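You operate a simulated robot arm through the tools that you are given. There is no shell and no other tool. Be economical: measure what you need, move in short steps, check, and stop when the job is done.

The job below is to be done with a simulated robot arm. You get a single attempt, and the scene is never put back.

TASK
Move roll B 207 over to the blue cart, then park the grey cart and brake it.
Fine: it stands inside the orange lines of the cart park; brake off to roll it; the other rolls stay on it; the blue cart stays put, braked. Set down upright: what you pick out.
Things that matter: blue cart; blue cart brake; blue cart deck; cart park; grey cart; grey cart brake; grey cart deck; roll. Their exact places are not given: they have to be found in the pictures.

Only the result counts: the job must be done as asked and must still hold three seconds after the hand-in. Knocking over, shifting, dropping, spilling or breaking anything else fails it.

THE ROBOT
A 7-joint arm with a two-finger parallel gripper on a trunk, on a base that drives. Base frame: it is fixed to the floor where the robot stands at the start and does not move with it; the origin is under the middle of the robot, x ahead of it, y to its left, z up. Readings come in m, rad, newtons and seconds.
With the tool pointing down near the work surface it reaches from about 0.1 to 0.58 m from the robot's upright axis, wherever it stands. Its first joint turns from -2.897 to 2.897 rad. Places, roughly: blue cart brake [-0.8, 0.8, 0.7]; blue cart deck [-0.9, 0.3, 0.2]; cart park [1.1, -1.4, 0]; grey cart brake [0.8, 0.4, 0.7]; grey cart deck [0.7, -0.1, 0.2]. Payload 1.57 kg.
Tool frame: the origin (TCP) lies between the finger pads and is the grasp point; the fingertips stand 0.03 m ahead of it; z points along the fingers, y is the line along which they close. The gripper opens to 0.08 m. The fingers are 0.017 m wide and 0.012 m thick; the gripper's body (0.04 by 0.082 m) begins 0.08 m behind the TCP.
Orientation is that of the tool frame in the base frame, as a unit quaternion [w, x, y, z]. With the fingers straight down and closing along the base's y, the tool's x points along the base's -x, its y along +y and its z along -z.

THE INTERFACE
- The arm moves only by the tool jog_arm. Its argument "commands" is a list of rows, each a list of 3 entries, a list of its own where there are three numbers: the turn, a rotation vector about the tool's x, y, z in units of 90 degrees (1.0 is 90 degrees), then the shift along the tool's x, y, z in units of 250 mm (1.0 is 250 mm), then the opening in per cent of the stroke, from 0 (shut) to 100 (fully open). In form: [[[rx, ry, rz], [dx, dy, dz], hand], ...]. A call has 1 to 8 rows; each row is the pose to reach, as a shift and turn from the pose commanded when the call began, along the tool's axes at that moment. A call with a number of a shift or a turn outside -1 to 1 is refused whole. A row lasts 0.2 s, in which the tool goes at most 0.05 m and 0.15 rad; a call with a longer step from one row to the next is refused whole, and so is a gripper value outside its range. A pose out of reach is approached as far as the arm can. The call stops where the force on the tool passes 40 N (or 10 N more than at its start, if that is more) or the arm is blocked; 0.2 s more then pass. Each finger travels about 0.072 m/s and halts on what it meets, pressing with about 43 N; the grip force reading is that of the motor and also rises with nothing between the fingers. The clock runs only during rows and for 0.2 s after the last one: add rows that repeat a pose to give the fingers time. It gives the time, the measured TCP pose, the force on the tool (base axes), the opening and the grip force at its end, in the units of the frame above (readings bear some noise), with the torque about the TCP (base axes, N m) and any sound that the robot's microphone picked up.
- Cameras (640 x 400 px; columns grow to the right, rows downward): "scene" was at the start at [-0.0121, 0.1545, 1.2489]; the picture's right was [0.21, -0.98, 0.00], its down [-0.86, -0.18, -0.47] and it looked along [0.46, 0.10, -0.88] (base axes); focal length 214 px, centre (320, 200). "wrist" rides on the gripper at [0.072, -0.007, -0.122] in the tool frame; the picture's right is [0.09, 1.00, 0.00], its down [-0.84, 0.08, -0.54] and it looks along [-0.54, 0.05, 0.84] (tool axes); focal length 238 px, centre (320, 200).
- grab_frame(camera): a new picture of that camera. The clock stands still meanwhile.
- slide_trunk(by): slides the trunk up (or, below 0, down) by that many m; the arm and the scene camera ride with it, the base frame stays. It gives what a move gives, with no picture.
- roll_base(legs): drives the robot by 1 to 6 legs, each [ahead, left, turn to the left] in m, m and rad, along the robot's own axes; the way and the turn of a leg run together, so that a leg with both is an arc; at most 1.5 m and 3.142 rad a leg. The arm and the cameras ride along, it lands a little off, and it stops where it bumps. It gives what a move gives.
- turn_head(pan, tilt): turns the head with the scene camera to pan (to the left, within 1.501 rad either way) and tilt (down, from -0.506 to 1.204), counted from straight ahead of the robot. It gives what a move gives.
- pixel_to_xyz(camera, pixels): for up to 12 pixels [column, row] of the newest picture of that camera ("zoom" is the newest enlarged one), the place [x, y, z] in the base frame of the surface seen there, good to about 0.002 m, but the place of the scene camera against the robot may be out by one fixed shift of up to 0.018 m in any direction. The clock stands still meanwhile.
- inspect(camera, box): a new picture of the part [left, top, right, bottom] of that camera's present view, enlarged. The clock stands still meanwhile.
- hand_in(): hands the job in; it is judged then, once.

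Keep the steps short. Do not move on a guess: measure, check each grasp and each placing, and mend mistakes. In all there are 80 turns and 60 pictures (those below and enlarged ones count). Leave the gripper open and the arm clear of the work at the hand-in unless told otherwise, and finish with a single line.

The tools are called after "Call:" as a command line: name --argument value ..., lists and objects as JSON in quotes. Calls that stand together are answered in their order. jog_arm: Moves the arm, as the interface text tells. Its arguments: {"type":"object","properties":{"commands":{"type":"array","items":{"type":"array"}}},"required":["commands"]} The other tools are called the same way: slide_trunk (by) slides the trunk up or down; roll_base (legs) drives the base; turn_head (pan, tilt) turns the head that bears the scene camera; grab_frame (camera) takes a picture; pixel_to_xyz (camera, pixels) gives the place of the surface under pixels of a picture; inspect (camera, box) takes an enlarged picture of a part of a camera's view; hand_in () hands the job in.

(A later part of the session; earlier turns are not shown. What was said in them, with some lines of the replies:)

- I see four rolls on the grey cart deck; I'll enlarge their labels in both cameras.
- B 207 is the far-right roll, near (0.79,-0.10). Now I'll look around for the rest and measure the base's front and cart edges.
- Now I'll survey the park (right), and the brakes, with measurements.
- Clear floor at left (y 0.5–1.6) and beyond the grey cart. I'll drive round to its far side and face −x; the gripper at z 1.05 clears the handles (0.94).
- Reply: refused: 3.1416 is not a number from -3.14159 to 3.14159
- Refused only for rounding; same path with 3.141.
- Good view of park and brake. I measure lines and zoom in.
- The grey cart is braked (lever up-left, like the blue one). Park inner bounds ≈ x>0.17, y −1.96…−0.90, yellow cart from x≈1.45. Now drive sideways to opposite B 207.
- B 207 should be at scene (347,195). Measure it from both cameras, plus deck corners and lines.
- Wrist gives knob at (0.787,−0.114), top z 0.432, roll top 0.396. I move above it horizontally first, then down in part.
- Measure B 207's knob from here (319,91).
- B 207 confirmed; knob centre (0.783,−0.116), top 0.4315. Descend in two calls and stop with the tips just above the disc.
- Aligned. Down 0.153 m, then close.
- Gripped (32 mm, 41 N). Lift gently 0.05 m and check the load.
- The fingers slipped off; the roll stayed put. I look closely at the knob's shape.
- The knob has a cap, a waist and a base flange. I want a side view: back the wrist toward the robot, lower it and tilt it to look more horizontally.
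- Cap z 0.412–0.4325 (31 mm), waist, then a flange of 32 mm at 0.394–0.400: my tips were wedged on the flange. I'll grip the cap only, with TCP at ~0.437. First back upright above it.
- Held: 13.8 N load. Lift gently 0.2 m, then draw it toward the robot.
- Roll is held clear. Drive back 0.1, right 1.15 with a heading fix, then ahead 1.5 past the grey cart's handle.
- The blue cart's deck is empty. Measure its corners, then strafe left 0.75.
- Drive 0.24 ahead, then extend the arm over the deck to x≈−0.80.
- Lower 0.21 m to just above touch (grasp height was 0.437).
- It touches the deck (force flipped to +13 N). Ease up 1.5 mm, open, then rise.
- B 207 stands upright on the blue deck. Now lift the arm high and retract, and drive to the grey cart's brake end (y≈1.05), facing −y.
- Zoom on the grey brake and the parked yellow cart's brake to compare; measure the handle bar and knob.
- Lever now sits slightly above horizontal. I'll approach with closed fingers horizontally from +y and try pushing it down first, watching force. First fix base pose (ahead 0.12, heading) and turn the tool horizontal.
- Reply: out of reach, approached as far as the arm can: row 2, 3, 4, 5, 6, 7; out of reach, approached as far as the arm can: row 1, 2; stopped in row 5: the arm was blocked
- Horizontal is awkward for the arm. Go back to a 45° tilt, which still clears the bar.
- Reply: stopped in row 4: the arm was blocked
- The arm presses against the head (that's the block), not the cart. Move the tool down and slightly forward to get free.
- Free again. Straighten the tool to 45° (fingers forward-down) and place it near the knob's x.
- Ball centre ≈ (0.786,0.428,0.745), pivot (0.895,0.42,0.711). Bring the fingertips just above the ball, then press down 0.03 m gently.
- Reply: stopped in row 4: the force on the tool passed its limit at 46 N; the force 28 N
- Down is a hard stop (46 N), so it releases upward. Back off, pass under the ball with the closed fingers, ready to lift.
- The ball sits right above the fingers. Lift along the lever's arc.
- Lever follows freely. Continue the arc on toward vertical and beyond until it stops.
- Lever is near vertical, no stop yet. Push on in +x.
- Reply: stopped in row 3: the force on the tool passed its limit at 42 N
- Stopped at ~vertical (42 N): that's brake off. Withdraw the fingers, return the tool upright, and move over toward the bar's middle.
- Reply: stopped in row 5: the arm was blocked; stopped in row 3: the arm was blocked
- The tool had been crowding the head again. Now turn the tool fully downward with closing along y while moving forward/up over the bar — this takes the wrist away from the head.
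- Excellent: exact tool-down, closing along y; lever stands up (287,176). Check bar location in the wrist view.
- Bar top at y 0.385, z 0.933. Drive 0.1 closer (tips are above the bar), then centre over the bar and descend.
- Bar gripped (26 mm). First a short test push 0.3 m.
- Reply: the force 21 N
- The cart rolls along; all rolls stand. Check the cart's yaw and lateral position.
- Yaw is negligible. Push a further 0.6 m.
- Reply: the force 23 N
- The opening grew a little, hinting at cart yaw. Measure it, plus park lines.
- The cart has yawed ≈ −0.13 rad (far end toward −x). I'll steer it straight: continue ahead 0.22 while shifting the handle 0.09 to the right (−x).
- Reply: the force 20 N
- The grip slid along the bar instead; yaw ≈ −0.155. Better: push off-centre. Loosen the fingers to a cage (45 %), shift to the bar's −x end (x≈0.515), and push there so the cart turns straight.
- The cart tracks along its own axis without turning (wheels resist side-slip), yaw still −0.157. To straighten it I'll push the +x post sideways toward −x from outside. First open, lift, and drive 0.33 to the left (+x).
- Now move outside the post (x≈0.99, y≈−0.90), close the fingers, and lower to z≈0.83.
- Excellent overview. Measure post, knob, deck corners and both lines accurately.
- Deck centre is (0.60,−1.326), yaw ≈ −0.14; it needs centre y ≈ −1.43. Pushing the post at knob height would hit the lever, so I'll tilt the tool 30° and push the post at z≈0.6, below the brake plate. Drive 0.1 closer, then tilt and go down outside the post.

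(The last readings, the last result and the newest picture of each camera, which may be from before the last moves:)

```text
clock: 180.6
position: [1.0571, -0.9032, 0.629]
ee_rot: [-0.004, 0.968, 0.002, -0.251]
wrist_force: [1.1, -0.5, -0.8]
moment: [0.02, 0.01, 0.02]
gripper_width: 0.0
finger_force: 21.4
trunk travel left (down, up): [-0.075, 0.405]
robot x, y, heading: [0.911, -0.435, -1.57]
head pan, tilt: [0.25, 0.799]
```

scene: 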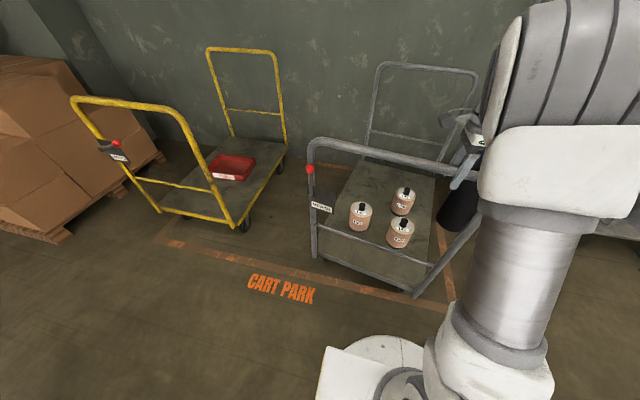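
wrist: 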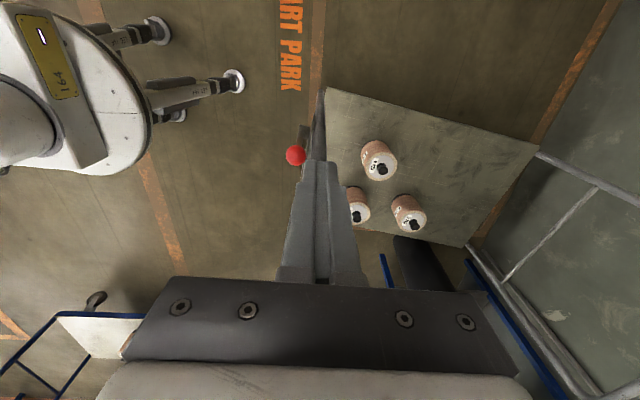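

Approach the post (d≈0.085), then push in small steps.

Call:
jog_arm --commands '[[[0, 0, 0], [-0.12, 0, 0.07], 0], [[0, 0, 0], [-0.22, 0, 0.127], 0], [[0, 0, 0], [-0.28, 0, 0.162], 0], [[0, 0, 0], [-0.28, 0, 0.162], 0]]'

Call:
jog_arm --commands '[[[0, 0, 0], [-0.035, 0, 0.02], 0], [[0, 0, 0], [-0.07, -0.005, 0.04], 0], [[0, 0, 0], [-0.105, -0.015, 0.06], 0], [[0, 0, 0], [-0.14, -0.025, 0.08], 0], [[0, 0, 0], [-0.175, -0.04, 0.1], 0], [[0, 0, 0], [-0.21, -0.055, 0.12], 0]]'

```text
clock: 181.6
position: [0.9745, -0.9038, 0.6294]
ee_rot: [-0.004, 0.968, 0.002, -0.25]
wrist_force: [-0.1, -0.8, -0.4]
moment: [-0.02, 0.0, 0.0]
gripper_width: 0.0002
finger_force: 21.3
trunk travel left (down, up): [-0.075, 0.405]
robot x, y, heading: [0.9078, -0.4436, -1.57]
head pan, tilt: [0.25, 0.799]
```

```text
clock: 182.5
position: [0.9579, -0.9044, 0.6273]
ee_rot: [0.004, 0.97, 0.01, -0.244]
wrist_force: [0.8, 0.2, 0.2]
moment: [-0.01, 0.02, -0.02]
gripper_width: 0.0004
finger_force: 21.9
trunk travel left (down, up): [-0.075, 0.405]
robot x, y, heading: [0.9127, -0.4427, -1.572]
head pan, tilt: [0.25, 0.799]
stopped in row 4: the force on the tool passed its limit at 47 N (the readings are from after the stop); the commanded pose is now the measured one
```

Stopped at 47 N right at contact, perhaps from impact. Try a slower push (4 mm per row).

Call:
jog_arm --commands '[[[0, 0, 0], [-0.007, 0, 0.004], 0], [[0, 0, 0], [-0.014, 0, 0.008], 0], [[0, 0, 0], [-0.022, 0, 0.013], 0], [[0, 0, 0], [-0.03, 0, 0.018], 0], [[0, 0, 0], [-0.04, -0.002, 0.024], 0], [[0, 0, 0], [-0.05, -0.004, 0.03], 0], [[0, 0, 0], [-0.06, -0.006, 0.036], 0], [[0, 0, 0], [-0.07, -0.01, 0.042], 0]]'

```text
clock: 184.3
position: [0.9388, -0.9055, 0.6271]
ee_rot: [0.008, 0.97, 0.01, -0.244]
wrist_force: [25.4, -19.0, 3.0]
moment: [-0.47, -0.53, 0.65]
gripper_width: 0.0
finger_force: 21.2
trunk travel left (down, up): [-0.075, 0.405]
robot x, y, heading: [0.9077, -0.4402, -1.57]
head pan, tilt: [0.25, 0.799]
```

It moves (about 2 cm at 32 N). The −y side force says the post is going +y; continue with more +y follow.

Call:
jog_arm --commands '[[[0, 0, 0], [-0.01, -0.02, 0.006], 0], [[0, 0, 0], [-0.02, -0.035, 0.012], 0], [[0, 0, 0], [-0.032, -0.045, 0.019], 0], [[0, 0, 0], [-0.044, -0.055, 0.026], 0], [[0, 0, 0], [-0.056, -0.065, 0.033], 0], [[0, 0, 0], [-0.07, -0.075, 0.041], 0], [[0, 0, 0], [-0.084, -0.085, 0.049], 0], [[0, 0, 0], [-0.098, -0.095, 0.057], 0]]'

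Call:
inspect --camera "scene" --box '[0, 0, 640, 400]'

```text
clock: 186.1
position: [0.9072, -0.8777, 0.6271]
ee_rot: [0.004, 0.97, 0.01, -0.244]
wrist_force: [-0.1, -0.7, 0.5]
moment: [-0.01, 0.0, -0.01]
gripper_width: 0.0
finger_force: 20.6
trunk travel left (down, up): [-0.075, 0.405]
robot x, y, heading: [0.9118, -0.4423, -1.567]
head pan, tilt: [0.25, 0.799]
```

```text
1.00 times, centred on (320, 200) of scene (not enlarged: the box is as wide or as high as the picture)
```

zoom: 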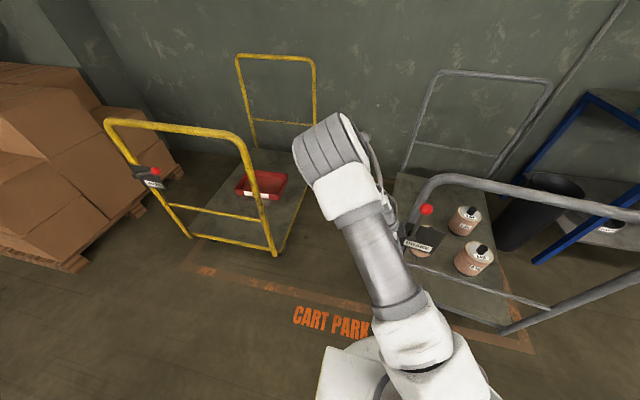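

Force vanished; measure where the cart stands.

Call:
pixel_to_xyz --camera "scene" --pixels '[[460, 179], [500, 187], [560, 198], [620, 211], [460, 72], [520, 79], [427, 209], [408, 225], [505, 330], [400, 177], [412, 262]]'

```text
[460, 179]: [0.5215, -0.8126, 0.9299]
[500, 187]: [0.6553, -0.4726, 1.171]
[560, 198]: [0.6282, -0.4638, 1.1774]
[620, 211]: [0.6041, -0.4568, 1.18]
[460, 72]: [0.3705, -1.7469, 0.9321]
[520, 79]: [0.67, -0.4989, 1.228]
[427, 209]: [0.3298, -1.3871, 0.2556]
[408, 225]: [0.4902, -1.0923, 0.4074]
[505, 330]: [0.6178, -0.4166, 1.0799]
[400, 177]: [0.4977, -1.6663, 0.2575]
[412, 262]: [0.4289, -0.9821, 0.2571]
```

Call:
pixel_to_xyz --camera "zoom" --pixels '[[460, 179], [500, 187], [560, 198], [600, 207], [460, 72], [520, 79], [427, 209], [408, 228], [505, 330], [398, 177], [470, 212], [480, 250]]'

```text
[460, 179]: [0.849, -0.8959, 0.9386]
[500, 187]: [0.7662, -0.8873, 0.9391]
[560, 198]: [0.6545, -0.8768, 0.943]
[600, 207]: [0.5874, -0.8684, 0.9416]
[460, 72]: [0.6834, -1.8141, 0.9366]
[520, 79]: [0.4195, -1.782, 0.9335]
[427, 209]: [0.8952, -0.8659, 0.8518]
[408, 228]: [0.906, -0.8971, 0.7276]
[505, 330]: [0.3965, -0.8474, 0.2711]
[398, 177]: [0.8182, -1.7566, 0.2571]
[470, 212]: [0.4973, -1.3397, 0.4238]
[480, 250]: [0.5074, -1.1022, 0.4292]
```

Yaw improved to ≈ −0.11; the fingers slipped past the post's front. Reposition outside it at y≈−0.906 and push again with little y-follow.

Call:
jog_arm --commands '[[[0, 0, 0], [0.12, 0, -0.07], 0], [[0, 0, 0], [0.242, 0, -0.14], 0], [[0, 0, 0], [0.242, 0.112, -0.14], 0], [[0, 0, 0], [0.19, 0.112, -0.11], 0], [[0, 0, 0], [0.166, 0.112, -0.096], 0]]'

Call:
jog_arm --commands '[[[0, 0, 0], [-0.014, 0, 0.008], 0], [[0, 0, 0], [-0.028, 0, 0.016], 0], [[0, 0, 0], [-0.042, 0, 0.024], 0], [[0, 0, 0], [-0.056, -0.004, 0.032], 0], [[0, 0, 0], [-0.07, -0.008, 0.04], 0], [[0, 0, 0], [-0.084, -0.012, 0.048], 0], [[0, 0, 0], [-0.1, -0.016, 0.058], 0], [[0, 0, 0], [-0.116, -0.02, 0.067], 0]]'

```text
clock: 187.3
position: [0.9564, -0.9057, 0.6274]
ee_rot: [0.004, 0.969, 0.008, -0.245]
wrist_force: [0.4, -0.4, -0.3]
moment: [0.03, 0.02, -0.01]
gripper_width: 0.0
finger_force: 21.1
trunk travel left (down, up): [-0.075, 0.405]
robot x, y, heading: [0.9087, -0.4383, -1.568]
head pan, tilt: [0.25, 0.799]
```

```text
clock: 189.1
position: [0.9241, -0.9023, 0.626]
ee_rot: [0.005, 0.97, 0.01, -0.244]
wrist_force: [10.8, -4.4, 2.4]
moment: [-0.37, -0.47, 0.4]
gripper_width: 0.0
finger_force: 21.4
trunk travel left (down, up): [-0.075, 0.405]
robot x, y, heading: [0.905, -0.4382, -1.565]
head pan, tilt: [0.25, 0.799]
```

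Steady contact at ~11 N and moving. Continue.

Call:
jog_arm --commands '[[[0, 0, 0], [-0.014, -0.004, 0.008], 0], [[0, 0, 0], [-0.028, -0.008, 0.016], 0], [[0, 0, 0], [-0.042, -0.012, 0.024], 0], [[0, 0, 0], [-0.056, -0.016, 0.032], 0], [[0, 0, 0], [-0.07, -0.02, 0.04], 0], [[0, 0, 0], [-0.084, -0.024, 0.048], 0], [[0, 0, 0], [-0.1, -0.028, 0.058], 0], [[0, 0, 0], [-0.116, -0.032, 0.067], 0]]'

Call:
inspect --camera "scene" --box '[380, 20, 640, 350]'

```text
clock: 190.9
position: [0.8894, -0.8945, 0.6246]
ee_rot: [0.003, 0.969, 0.009, -0.245]
wrist_force: [0.4, 0.0, -0.1]
moment: [0.05, 0.01, 0.02]
gripper_width: 0.0001
finger_force: 21.2
trunk travel left (down, up): [-0.075, 0.405]
robot x, y, heading: [0.9085, -0.4402, -1.566]
head pan, tilt: [0.25, 0.799]
```

```text
1.21 times, centred on (510, 185) of scene
```

zoom: 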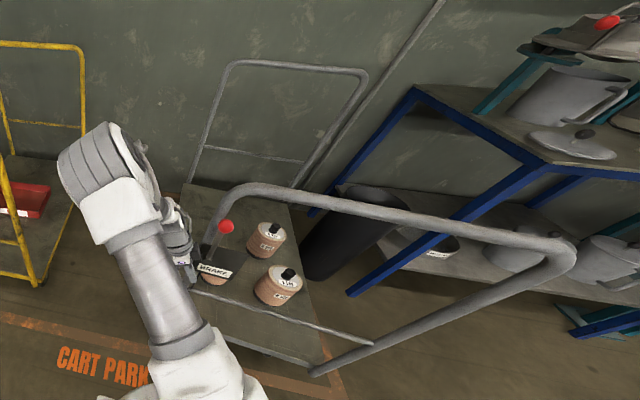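

Call:
pixel_to_xyz --camera "zoom" --pixels '[[270, 190], [340, 205], [420, 220], [480, 229], [250, 64], [340, 70], [226, 227], [315, 372], [185, 186], [200, 240], [290, 205]]'

```text
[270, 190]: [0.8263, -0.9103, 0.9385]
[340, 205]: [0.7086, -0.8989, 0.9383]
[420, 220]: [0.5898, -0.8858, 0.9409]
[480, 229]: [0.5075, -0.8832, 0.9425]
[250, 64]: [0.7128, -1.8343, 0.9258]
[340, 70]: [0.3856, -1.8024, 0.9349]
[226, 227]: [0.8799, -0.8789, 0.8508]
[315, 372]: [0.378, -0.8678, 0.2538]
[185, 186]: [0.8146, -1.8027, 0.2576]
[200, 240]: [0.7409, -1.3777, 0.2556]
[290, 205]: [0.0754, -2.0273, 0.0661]
```

Yaw ≈ −0.09; post now at about (0.898,−0.92). Reposition at y −0.927 and push again without y-follow.

Call:
jog_arm --commands '[[[0, 0, 0], [0.12, 0, -0.07], 0], [[0, 0, 0], [0.235, 0, -0.135], 0], [[0, 0, 0], [0.235, 0.13, -0.135], 0], [[0, 0, 0], [0.18, 0.13, -0.104], 0], [[0, 0, 0], [0.166, 0.13, -0.096], 0]]'

Call:
jog_arm --commands '[[[0, 0, 0], [-0.014, 0, 0.008], 0], [[0, 0, 0], [-0.028, 0, 0.016], 0], [[0, 0, 0], [-0.042, 0, 0.024], 0], [[0, 0, 0], [-0.056, 0, 0.032], 0], [[0, 0, 0], [-0.07, 0, 0.04], 0], [[0, 0, 0], [-0.084, 0, 0.048], 0], [[0, 0, 0], [-0.1, 0, 0.058], 0], [[0, 0, 0], [-0.116, 0, 0.067], 0]]'

Call:
jog_arm --commands '[[[0, 0, 0], [-0.014, 0, 0.008], 0], [[0, 0, 0], [-0.028, 0, 0.016], 0], [[0, 0, 0], [-0.042, 0, 0.024], 0], [[0, 0, 0], [-0.056, 0, 0.032], 0], [[0, 0, 0], [-0.07, 0, 0.04], 0]]'

```text
clock: 192.1
position: [0.9377, -0.926, 0.6268]
ee_rot: [0.003, 0.97, 0.009, -0.245]
wrist_force: [0.4, 0.4, -0.1]
moment: [0.0, -0.02, -0.01]
gripper_width: 0.0
finger_force: 21.1
trunk travel left (down, up): [-0.075, 0.405]
robot x, y, heading: [0.9111, -0.4403, -1.567]
head pan, tilt: [0.25, 0.799]
```

```text
clock: 193.9
position: [0.9032, -0.9243, 0.6268]
ee_rot: [0.003, 0.97, 0.008, -0.244]
wrist_force: [0.5, -0.1, 0.2]
moment: [-0.02, 0.0, 0.0]
gripper_width: 0.0
finger_force: 21.8
trunk travel left (down, up): [-0.075, 0.405]
robot x, y, heading: [0.9101, -0.4396, -1.571]
head pan, tilt: [0.25, 0.799]
```

```text
clock: 195.1
position: [0.8843, -0.926, 0.6259]
ee_rot: [0.004, 0.97, 0.01, -0.244]
wrist_force: [-0.4, -0.2, 0.2]
moment: [-0.03, -0.02, -0.04]
gripper_width: 0.0001
finger_force: 21.3
trunk travel left (down, up): [-0.075, 0.405]
robot x, y, heading: [0.9098, -0.4407, -1.563]
head pan, tilt: [0.25, 0.799]
```

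No force felt; check the view.

Call:
inspect --camera "scene" --box '[380, 20, 640, 350]'

Call:
pixel_to_xyz --camera "zoom" --pixels '[[270, 190], [340, 205], [420, 220], [480, 230], [250, 64], [340, 71], [226, 227], [315, 372], [185, 186], [212, 250], [220, 285], [228, 226]]'

```text
1.21 times, centred on (510, 185) of scene
```

zoom: 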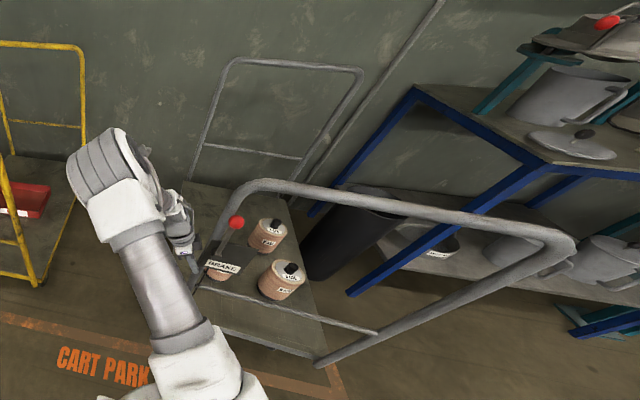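

```text
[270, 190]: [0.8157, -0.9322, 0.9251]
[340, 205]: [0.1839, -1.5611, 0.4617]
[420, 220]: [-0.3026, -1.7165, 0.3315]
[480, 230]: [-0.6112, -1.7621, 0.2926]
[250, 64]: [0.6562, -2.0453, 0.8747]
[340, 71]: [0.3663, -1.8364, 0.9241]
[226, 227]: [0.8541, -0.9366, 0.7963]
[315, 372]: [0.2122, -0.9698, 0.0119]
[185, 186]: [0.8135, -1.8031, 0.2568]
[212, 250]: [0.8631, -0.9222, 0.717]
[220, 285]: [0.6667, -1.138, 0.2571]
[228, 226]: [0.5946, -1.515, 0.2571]
```

Call:
pixel_to_xyz --camera "zoom" --pixels '[[280, 184], [340, 195], [420, 210], [490, 220], [250, 60], [280, 63], [330, 68], [237, 221], [319, 363], [183, 186], [195, 290], [312, 352]]'

```text
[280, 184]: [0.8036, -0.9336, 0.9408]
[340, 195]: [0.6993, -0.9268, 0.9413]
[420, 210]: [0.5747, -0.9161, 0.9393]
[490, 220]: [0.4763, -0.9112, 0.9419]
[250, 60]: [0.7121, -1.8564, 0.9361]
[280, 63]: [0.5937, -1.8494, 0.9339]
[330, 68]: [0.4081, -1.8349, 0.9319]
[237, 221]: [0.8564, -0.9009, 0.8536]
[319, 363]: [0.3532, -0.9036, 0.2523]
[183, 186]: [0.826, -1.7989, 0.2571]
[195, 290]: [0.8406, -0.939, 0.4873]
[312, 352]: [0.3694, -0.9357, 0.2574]
```

Yaw −0.069, cart centre y ≈ −1.39. One more push like this, re-aligned with the post (y −0.945).

Call:
jog_arm --commands '[[[0, 0, 0], [0.06, 0, -0.035], 0], [[0, 0, 0], [0.06, 0.064, -0.035], 0], [[0, 0, 0], [0.03, 0.064, -0.017], 0], [[0, 0, 0], [0.01, 0.064, -0.006], 0], [[0, 0, 0], [0.01, 0.064, -0.006], 0]]'

Call:
jog_arm --commands '[[[0, 0, 0], [-0.014, 0, 0.008], 0], [[0, 0, 0], [-0.028, 0, 0.016], 0], [[0, 0, 0], [-0.042, 0, 0.024], 0], [[0, 0, 0], [-0.056, 0, 0.032], 0], [[0, 0, 0], [-0.07, 0, 0.04], 0], [[0, 0, 0], [-0.084, 0, 0.048], 0], [[0, 0, 0], [-0.1, 0, 0.058], 0], [[0, 0, 0], [-0.116, 0, 0.067], 0]]'

```text
clock: 196.3
position: [0.8884, -0.942, 0.6249]
ee_rot: [0.004, 0.97, 0.009, -0.244]
wrist_force: [3.2, -1.4, -0.4]
moment: [-0.01, -0.05, 0.04]
gripper_width: 0.0001
finger_force: 21.4
trunk travel left (down, up): [-0.075, 0.405]
robot x, y, heading: [0.907, -0.4431, -1.57]
head pan, tilt: [0.25, 0.799]
```

```text
clock: 198.1
position: [0.8551, -0.9433, 0.6233]
ee_rot: [0.005, 0.97, 0.01, -0.243]
wrist_force: [3.2, -5.8, -3.5]
moment: [0.02, -0.01, 0.06]
gripper_width: 0.0
finger_force: 21.4
trunk travel left (down, up): [-0.075, 0.405]
robot x, y, heading: [0.9073, -0.4365, -1.572]
head pan, tilt: [0.25, 0.799]
```

Moved ~3 cm more. Withdraw outward and upward, straighten the tool, and look with the wrist camera.

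Call:
jog_arm --commands '[[[0, 0, 0], [0.14, 0, -0.08], 0], [[0, 0, 0], [0.3, 0, -0.17], 0], [[0, 0, 0], [0.22, 0, -0.31], 0], [[0, 0, 0], [0.14, 0, -0.45], 0], [[0, 0, 0], [0.06, 0, -0.59], 0], [[0, 0, 0], [-0.02, 0, -0.73], 0], [[0, 0, 0], [-0.1, 0, -0.86], 0]]'

Call:
jog_arm --commands '[[[0, 0.08, 0], [-0.06, 0, -0.1], 0], [[0, 0.16, 0], [-0.12, 0, -0.2], 0], [[0, 0.25, 0], [-0.2, 0, -0.34], 0], [[0, 0.33, 0], [-0.28, 0, -0.48], 0], [[0, 0.33, 0], [-0.36, 0, -0.62], 0], [[0, 0.33, 0], [-0.44, 0, -0.76], 0], [[0, 0.33, 0], [-0.44, 0, -0.76], 0]]'

Call:
grab_frame --camera "wrist"

```text
clock: 199.7
position: [0.9331, -0.9399, 0.8281]
ee_rot: [0.004, 0.97, 0.009, -0.244]
wrist_force: [-0.2, -0.3, 0.4]
moment: [-0.02, 0.0, -0.01]
gripper_width: 0.0
finger_force: 21.7
trunk travel left (down, up): [-0.075, 0.405]
robot x, y, heading: [0.9083, -0.4381, -1.569]
head pan, tilt: [0.25, 0.799]
```

```text
clock: 201.3
position: [0.9264, -0.94, 1.043]
ee_rot: [0.002, 1.0, 0.009, 0.013]
wrist_force: [-0.2, -0.2, -0.9]
moment: [0.0, -0.04, 0.01]
gripper_width: 0.0001
finger_force: 21.8
trunk travel left (down, up): [-0.075, 0.405]
robot x, y, heading: [0.908, -0.4406, -1.567]
head pan, tilt: [0.25, 0.799]
```

```text
2 pictures are left
5 turns are left
```

wrist: 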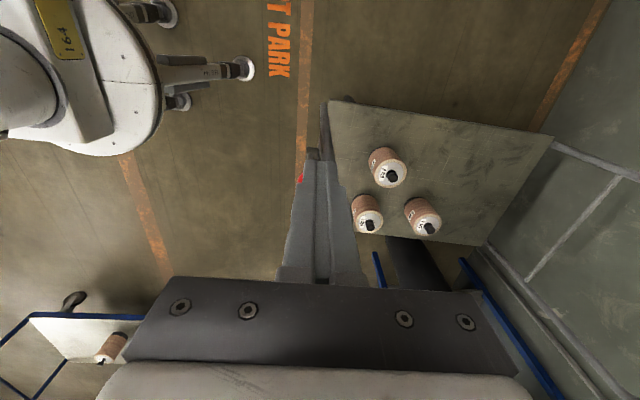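

Few turns remain. Measure cart corners, lines and lever now, then back off 0.08 and tilt the tool 45° beside the lever for braking.

Call:
pixel_to_xyz --camera "wrist" --pixels '[[331, 104], [551, 138], [487, 243], [303, 178], [305, 60], [302, 90], [313, 60], [553, 100], [546, 112], [562, 85], [299, 60], [322, 150]]'

Call:
roll_base --legs '[[-0.08, 0, 0]]'

Call:
jog_arm --commands '[[[-0.083, 0, 0], [0, 0.03, 0.08], 0], [[-0.166, 0, 0], [0, 0.06, 0.16], 0], [[-0.25, 0, 0], [0, 0.09, 0.24], 0], [[-0.333, 0, 0], [0, 0.12, 0.32], 0], [[-0.417, 0, 0], [0, 0.15, 0.42], 0], [[-0.5, 0, 0], [0, 0.16, 0.5], 0], [[-0.5, 0, 0], [0, 0.16, 0.56], 0], [[-0.5, 0, 0], [0, 0.16, 0.56], 0]]'

Call:
inspect --camera "scene" --box '[380, 100, 640, 350]'

```text
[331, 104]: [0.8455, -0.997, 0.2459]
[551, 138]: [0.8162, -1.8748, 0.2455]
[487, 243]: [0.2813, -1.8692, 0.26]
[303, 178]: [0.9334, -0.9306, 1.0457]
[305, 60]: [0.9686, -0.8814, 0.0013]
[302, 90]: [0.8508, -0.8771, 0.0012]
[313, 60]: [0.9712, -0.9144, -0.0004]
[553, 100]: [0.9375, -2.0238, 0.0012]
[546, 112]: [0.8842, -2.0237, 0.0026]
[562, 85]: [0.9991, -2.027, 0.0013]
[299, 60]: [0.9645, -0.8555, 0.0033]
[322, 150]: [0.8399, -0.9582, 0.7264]
```

```text
clock: 202.5
position: [0.926, -0.8618, 1.0435]
ee_rot: [0.002, 1.0, 0.009, 0.012]
wrist_force: [-0.2, -0.2, 1.0]
moment: [0.01, 0.01, -0.01]
gripper_width: 0.0001
finger_force: 21.6
trunk travel left (down, up): [-0.075, 0.405]
robot x, y, heading: [0.9072, -0.3581, -1.571]
head pan, tilt: [0.25, 0.799]
```

```text
clock: 204.3
position: [0.9288, -0.9004, 0.9018]
ee_rot: [0.385, 0.923, 0.004, 0.015]
wrist_force: [0.0, -0.4, -0.8]
moment: [-0.01, -0.01, 0.02]
gripper_width: 0.0
finger_force: 20.9
trunk travel left (down, up): [-0.075, 0.405]
robot x, y, heading: [0.9081, -0.3593, -1.568]
head pan, tilt: [0.25, 0.799]
```

```text
1.60 times, centred on (510, 225) of scene
4 turns are left
```

zoom: 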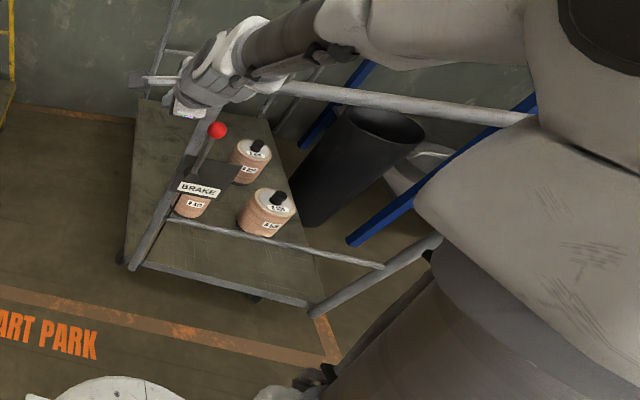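

The cart is well placed: deck y −0.98…−1.875, yaw −0.03. Now brake: measure the knob, bring the closed fingers to its +x side, and sweep it −x and down along its arc to the stop.

Call:
pixel_to_xyz --camera "zoom" --pixels '[[217, 130], [205, 155], [190, 185], [120, 262], [310, 305]]'

Call:
jog_arm --commands '[[[0, 0, 0], [-0.03, -0.05, 0.09], 0], [[0, 0, 0], [-0.08, -0.1, 0.18], 0], [[0, 0, 0], [-0.116, -0.151, 0.276], 0], [[0, 0, 0], [-0.2, -0.151, 0.276], 0], [[0, 0, 0], [-0.296, -0.151, 0.276], 0], [[0, 0, 0], [-0.296, -0.151, 0.276], 0]]'

Call:
jog_arm --commands '[[[0, 0, 0], [-0.07, 0.012, -0.012], 0], [[0, 0, 0], [-0.136, 0.02, -0.02], 0], [[0, 0, 0], [-0.217, 0.029, -0.029], 0], [[0, 0, 0], [-0.298, 0.027, -0.027], 0], [[0, 0, 0], [-0.378, 0.016, -0.016], 0], [[0, 0, 0], [-0.454, -0.004, 0.004], 0], [[0, 0, 0], [-0.522, -0.035, 0.035], 0]]'

Call:
jog_arm --commands '[[[0, 0, 0], [-0.06, -0.038, 0.038], 0], [[0, 0, 0], [-0.096, -0.069, 0.069], 0], [[0, 0, 0], [-0.123, -0.098, 0.098], 0], [[0, 0, 0], [-0.136, -0.116, 0.116], 0], [[0, 0, 0], [-0.149, -0.134, 0.134], 0], [[0, 0, 0], [-0.158, -0.15, 0.15], 0], [[0, 0, 0], [-0.166, -0.166, 0.166], 0]]'

```text
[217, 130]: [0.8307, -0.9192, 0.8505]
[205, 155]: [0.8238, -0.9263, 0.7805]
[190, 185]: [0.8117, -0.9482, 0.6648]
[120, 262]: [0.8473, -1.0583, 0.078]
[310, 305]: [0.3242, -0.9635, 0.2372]
```

```text
clock: 205.7
position: [0.8584, -0.9247, 0.8252]
ee_rot: [0.384, 0.923, 0.004, 0.015]
wrist_force: [0.2, -0.2, -0.1]
moment: [-0.01, 0.03, 0.03]
gripper_width: 0.0
finger_force: 21.7
trunk travel left (down, up): [-0.075, 0.405]
robot x, y, heading: [0.906, -0.359, -1.571]
head pan, tilt: [0.25, 0.799]
```

```text
clock: 207.3
position: [0.7263, -0.9288, 0.8102]
ee_rot: [0.384, 0.923, 0.003, 0.015]
wrist_force: [-0.3, 0.6, 0.6]
moment: [0.0, 0.02, 0.0]
gripper_width: 0.0001
finger_force: 21.7
trunk travel left (down, up): [-0.075, 0.405]
robot x, y, heading: [0.9077, -0.3578, -1.571]
head pan, tilt: [0.25, 0.799]
```

```text
clock: 208.2
position: [0.6995, -0.935, 0.7771]
ee_rot: [0.391, 0.92, 0.008, 0.013]
wrist_force: [0.1, -4.3, 5.1]
moment: [-0.13, 0.04, 0.02]
gripper_width: 0.0001
finger_force: 21.2
trunk travel left (down, up): [-0.075, 0.405]
robot x, y, heading: [0.9077, -0.3641, -1.57]
head pan, tilt: [0.25, 0.799]
stopped in row 4: the force on the tool passed its limit at 45 N (the readings are from after the stop); the commanded pose is now the measured one
3 turns are left
```

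It stopped at z 0.777 (45 N) — right where the braked position is expected. Withdraw, open the gripper, drive back, and verify with the last picture.

Call:
jog_arm --commands '[[[0, 0, 0], [0, 0, -0.1], 0], [[0, 0, 0], [0, 0, -0.24], 0], [[0, 0, 0], [0, 0, -0.3], 50], [[0, 0, 0], [0, 0, -0.3], 100], [[0, 0, 0], [0, 0, -0.3], 100]]'

Call:
roll_base --legs '[[-0.3, 0, 0]]'

Call:
turn_head --pan -0.15 --tilt 0.8

Call:
grab_frame --camera "scene"

```text
clock: 209.4
position: [0.6976, -0.8805, 0.8284]
ee_rot: [0.39, 0.921, 0.007, 0.014]
wrist_force: [-0.5, 0.0, -0.1]
moment: [-0.01, -0.03, 0.01]
gripper_width: 0.0801
finger_force: 0.1
trunk travel left (down, up): [-0.075, 0.405]
robot x, y, heading: [0.9108, -0.3619, -1.568]
head pan, tilt: [0.25, 0.799]
```

```text
clock: 212.0
position: [0.6967, -0.5845, 0.8296]
ee_rot: [0.39, 0.921, 0.008, 0.015]
wrist_force: [0.5, 0.4, 1.2]
moment: [-0.03, -0.03, -0.02]
gripper_width: 0.08
finger_force: 0.0
trunk travel left (down, up): [-0.075, 0.405]
robot x, y, heading: [0.9093, -0.0634, -1.567]
head pan, tilt: [0.25, 0.799]
```

```text
clock: 212.8
position: [0.6966, -0.5836, 0.828]
ee_rot: [0.39, 0.921, 0.009, 0.013]
wrist_force: [-0.1, 0.5, 0.3]
moment: [0.01, 0.0, 0.0]
gripper_width: 0.0801
finger_force: 0.1
trunk travel left (down, up): [-0.075, 0.405]
robot x, y, heading: [0.9078, -0.0674, -1.571]
head pan, tilt: [-0.15, 0.799]
```

```text
0 pictures are left
2 turns are left
```

scene: 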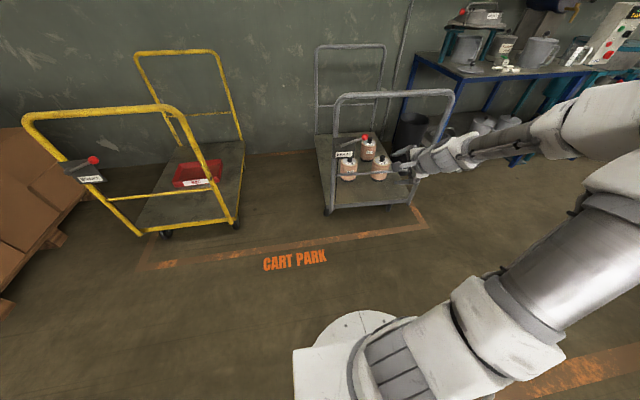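

The grey cart stands inside the lines with its three rolls upright and the lever over at the −x side. Quick check of the knob's place.

Call:
pixel_to_xyz --camera "scene" --pixels '[[365, 140], [345, 155], [332, 207], [407, 200], [395, 92], [345, 93], [370, 236], [350, 46]]'

```text
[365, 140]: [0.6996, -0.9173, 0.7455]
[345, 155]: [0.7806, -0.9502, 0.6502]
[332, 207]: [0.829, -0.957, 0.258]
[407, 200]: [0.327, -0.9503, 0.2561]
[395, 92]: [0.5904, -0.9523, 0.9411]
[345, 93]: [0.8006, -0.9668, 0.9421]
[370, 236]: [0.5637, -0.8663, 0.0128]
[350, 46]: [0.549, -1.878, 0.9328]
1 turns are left
```

The knob reads (0.70, z 0.746), which matches the braked position. The cart is inside the lines and the arm is clear with the gripper open, so I'm handing in.

Call:
hand_in

```text
The job is handed in.
```

Roll B 207 stands upright on the blue cart, and the grey cart is inside the orange lines of the cart park with its brake on and its other three rolls still on it.
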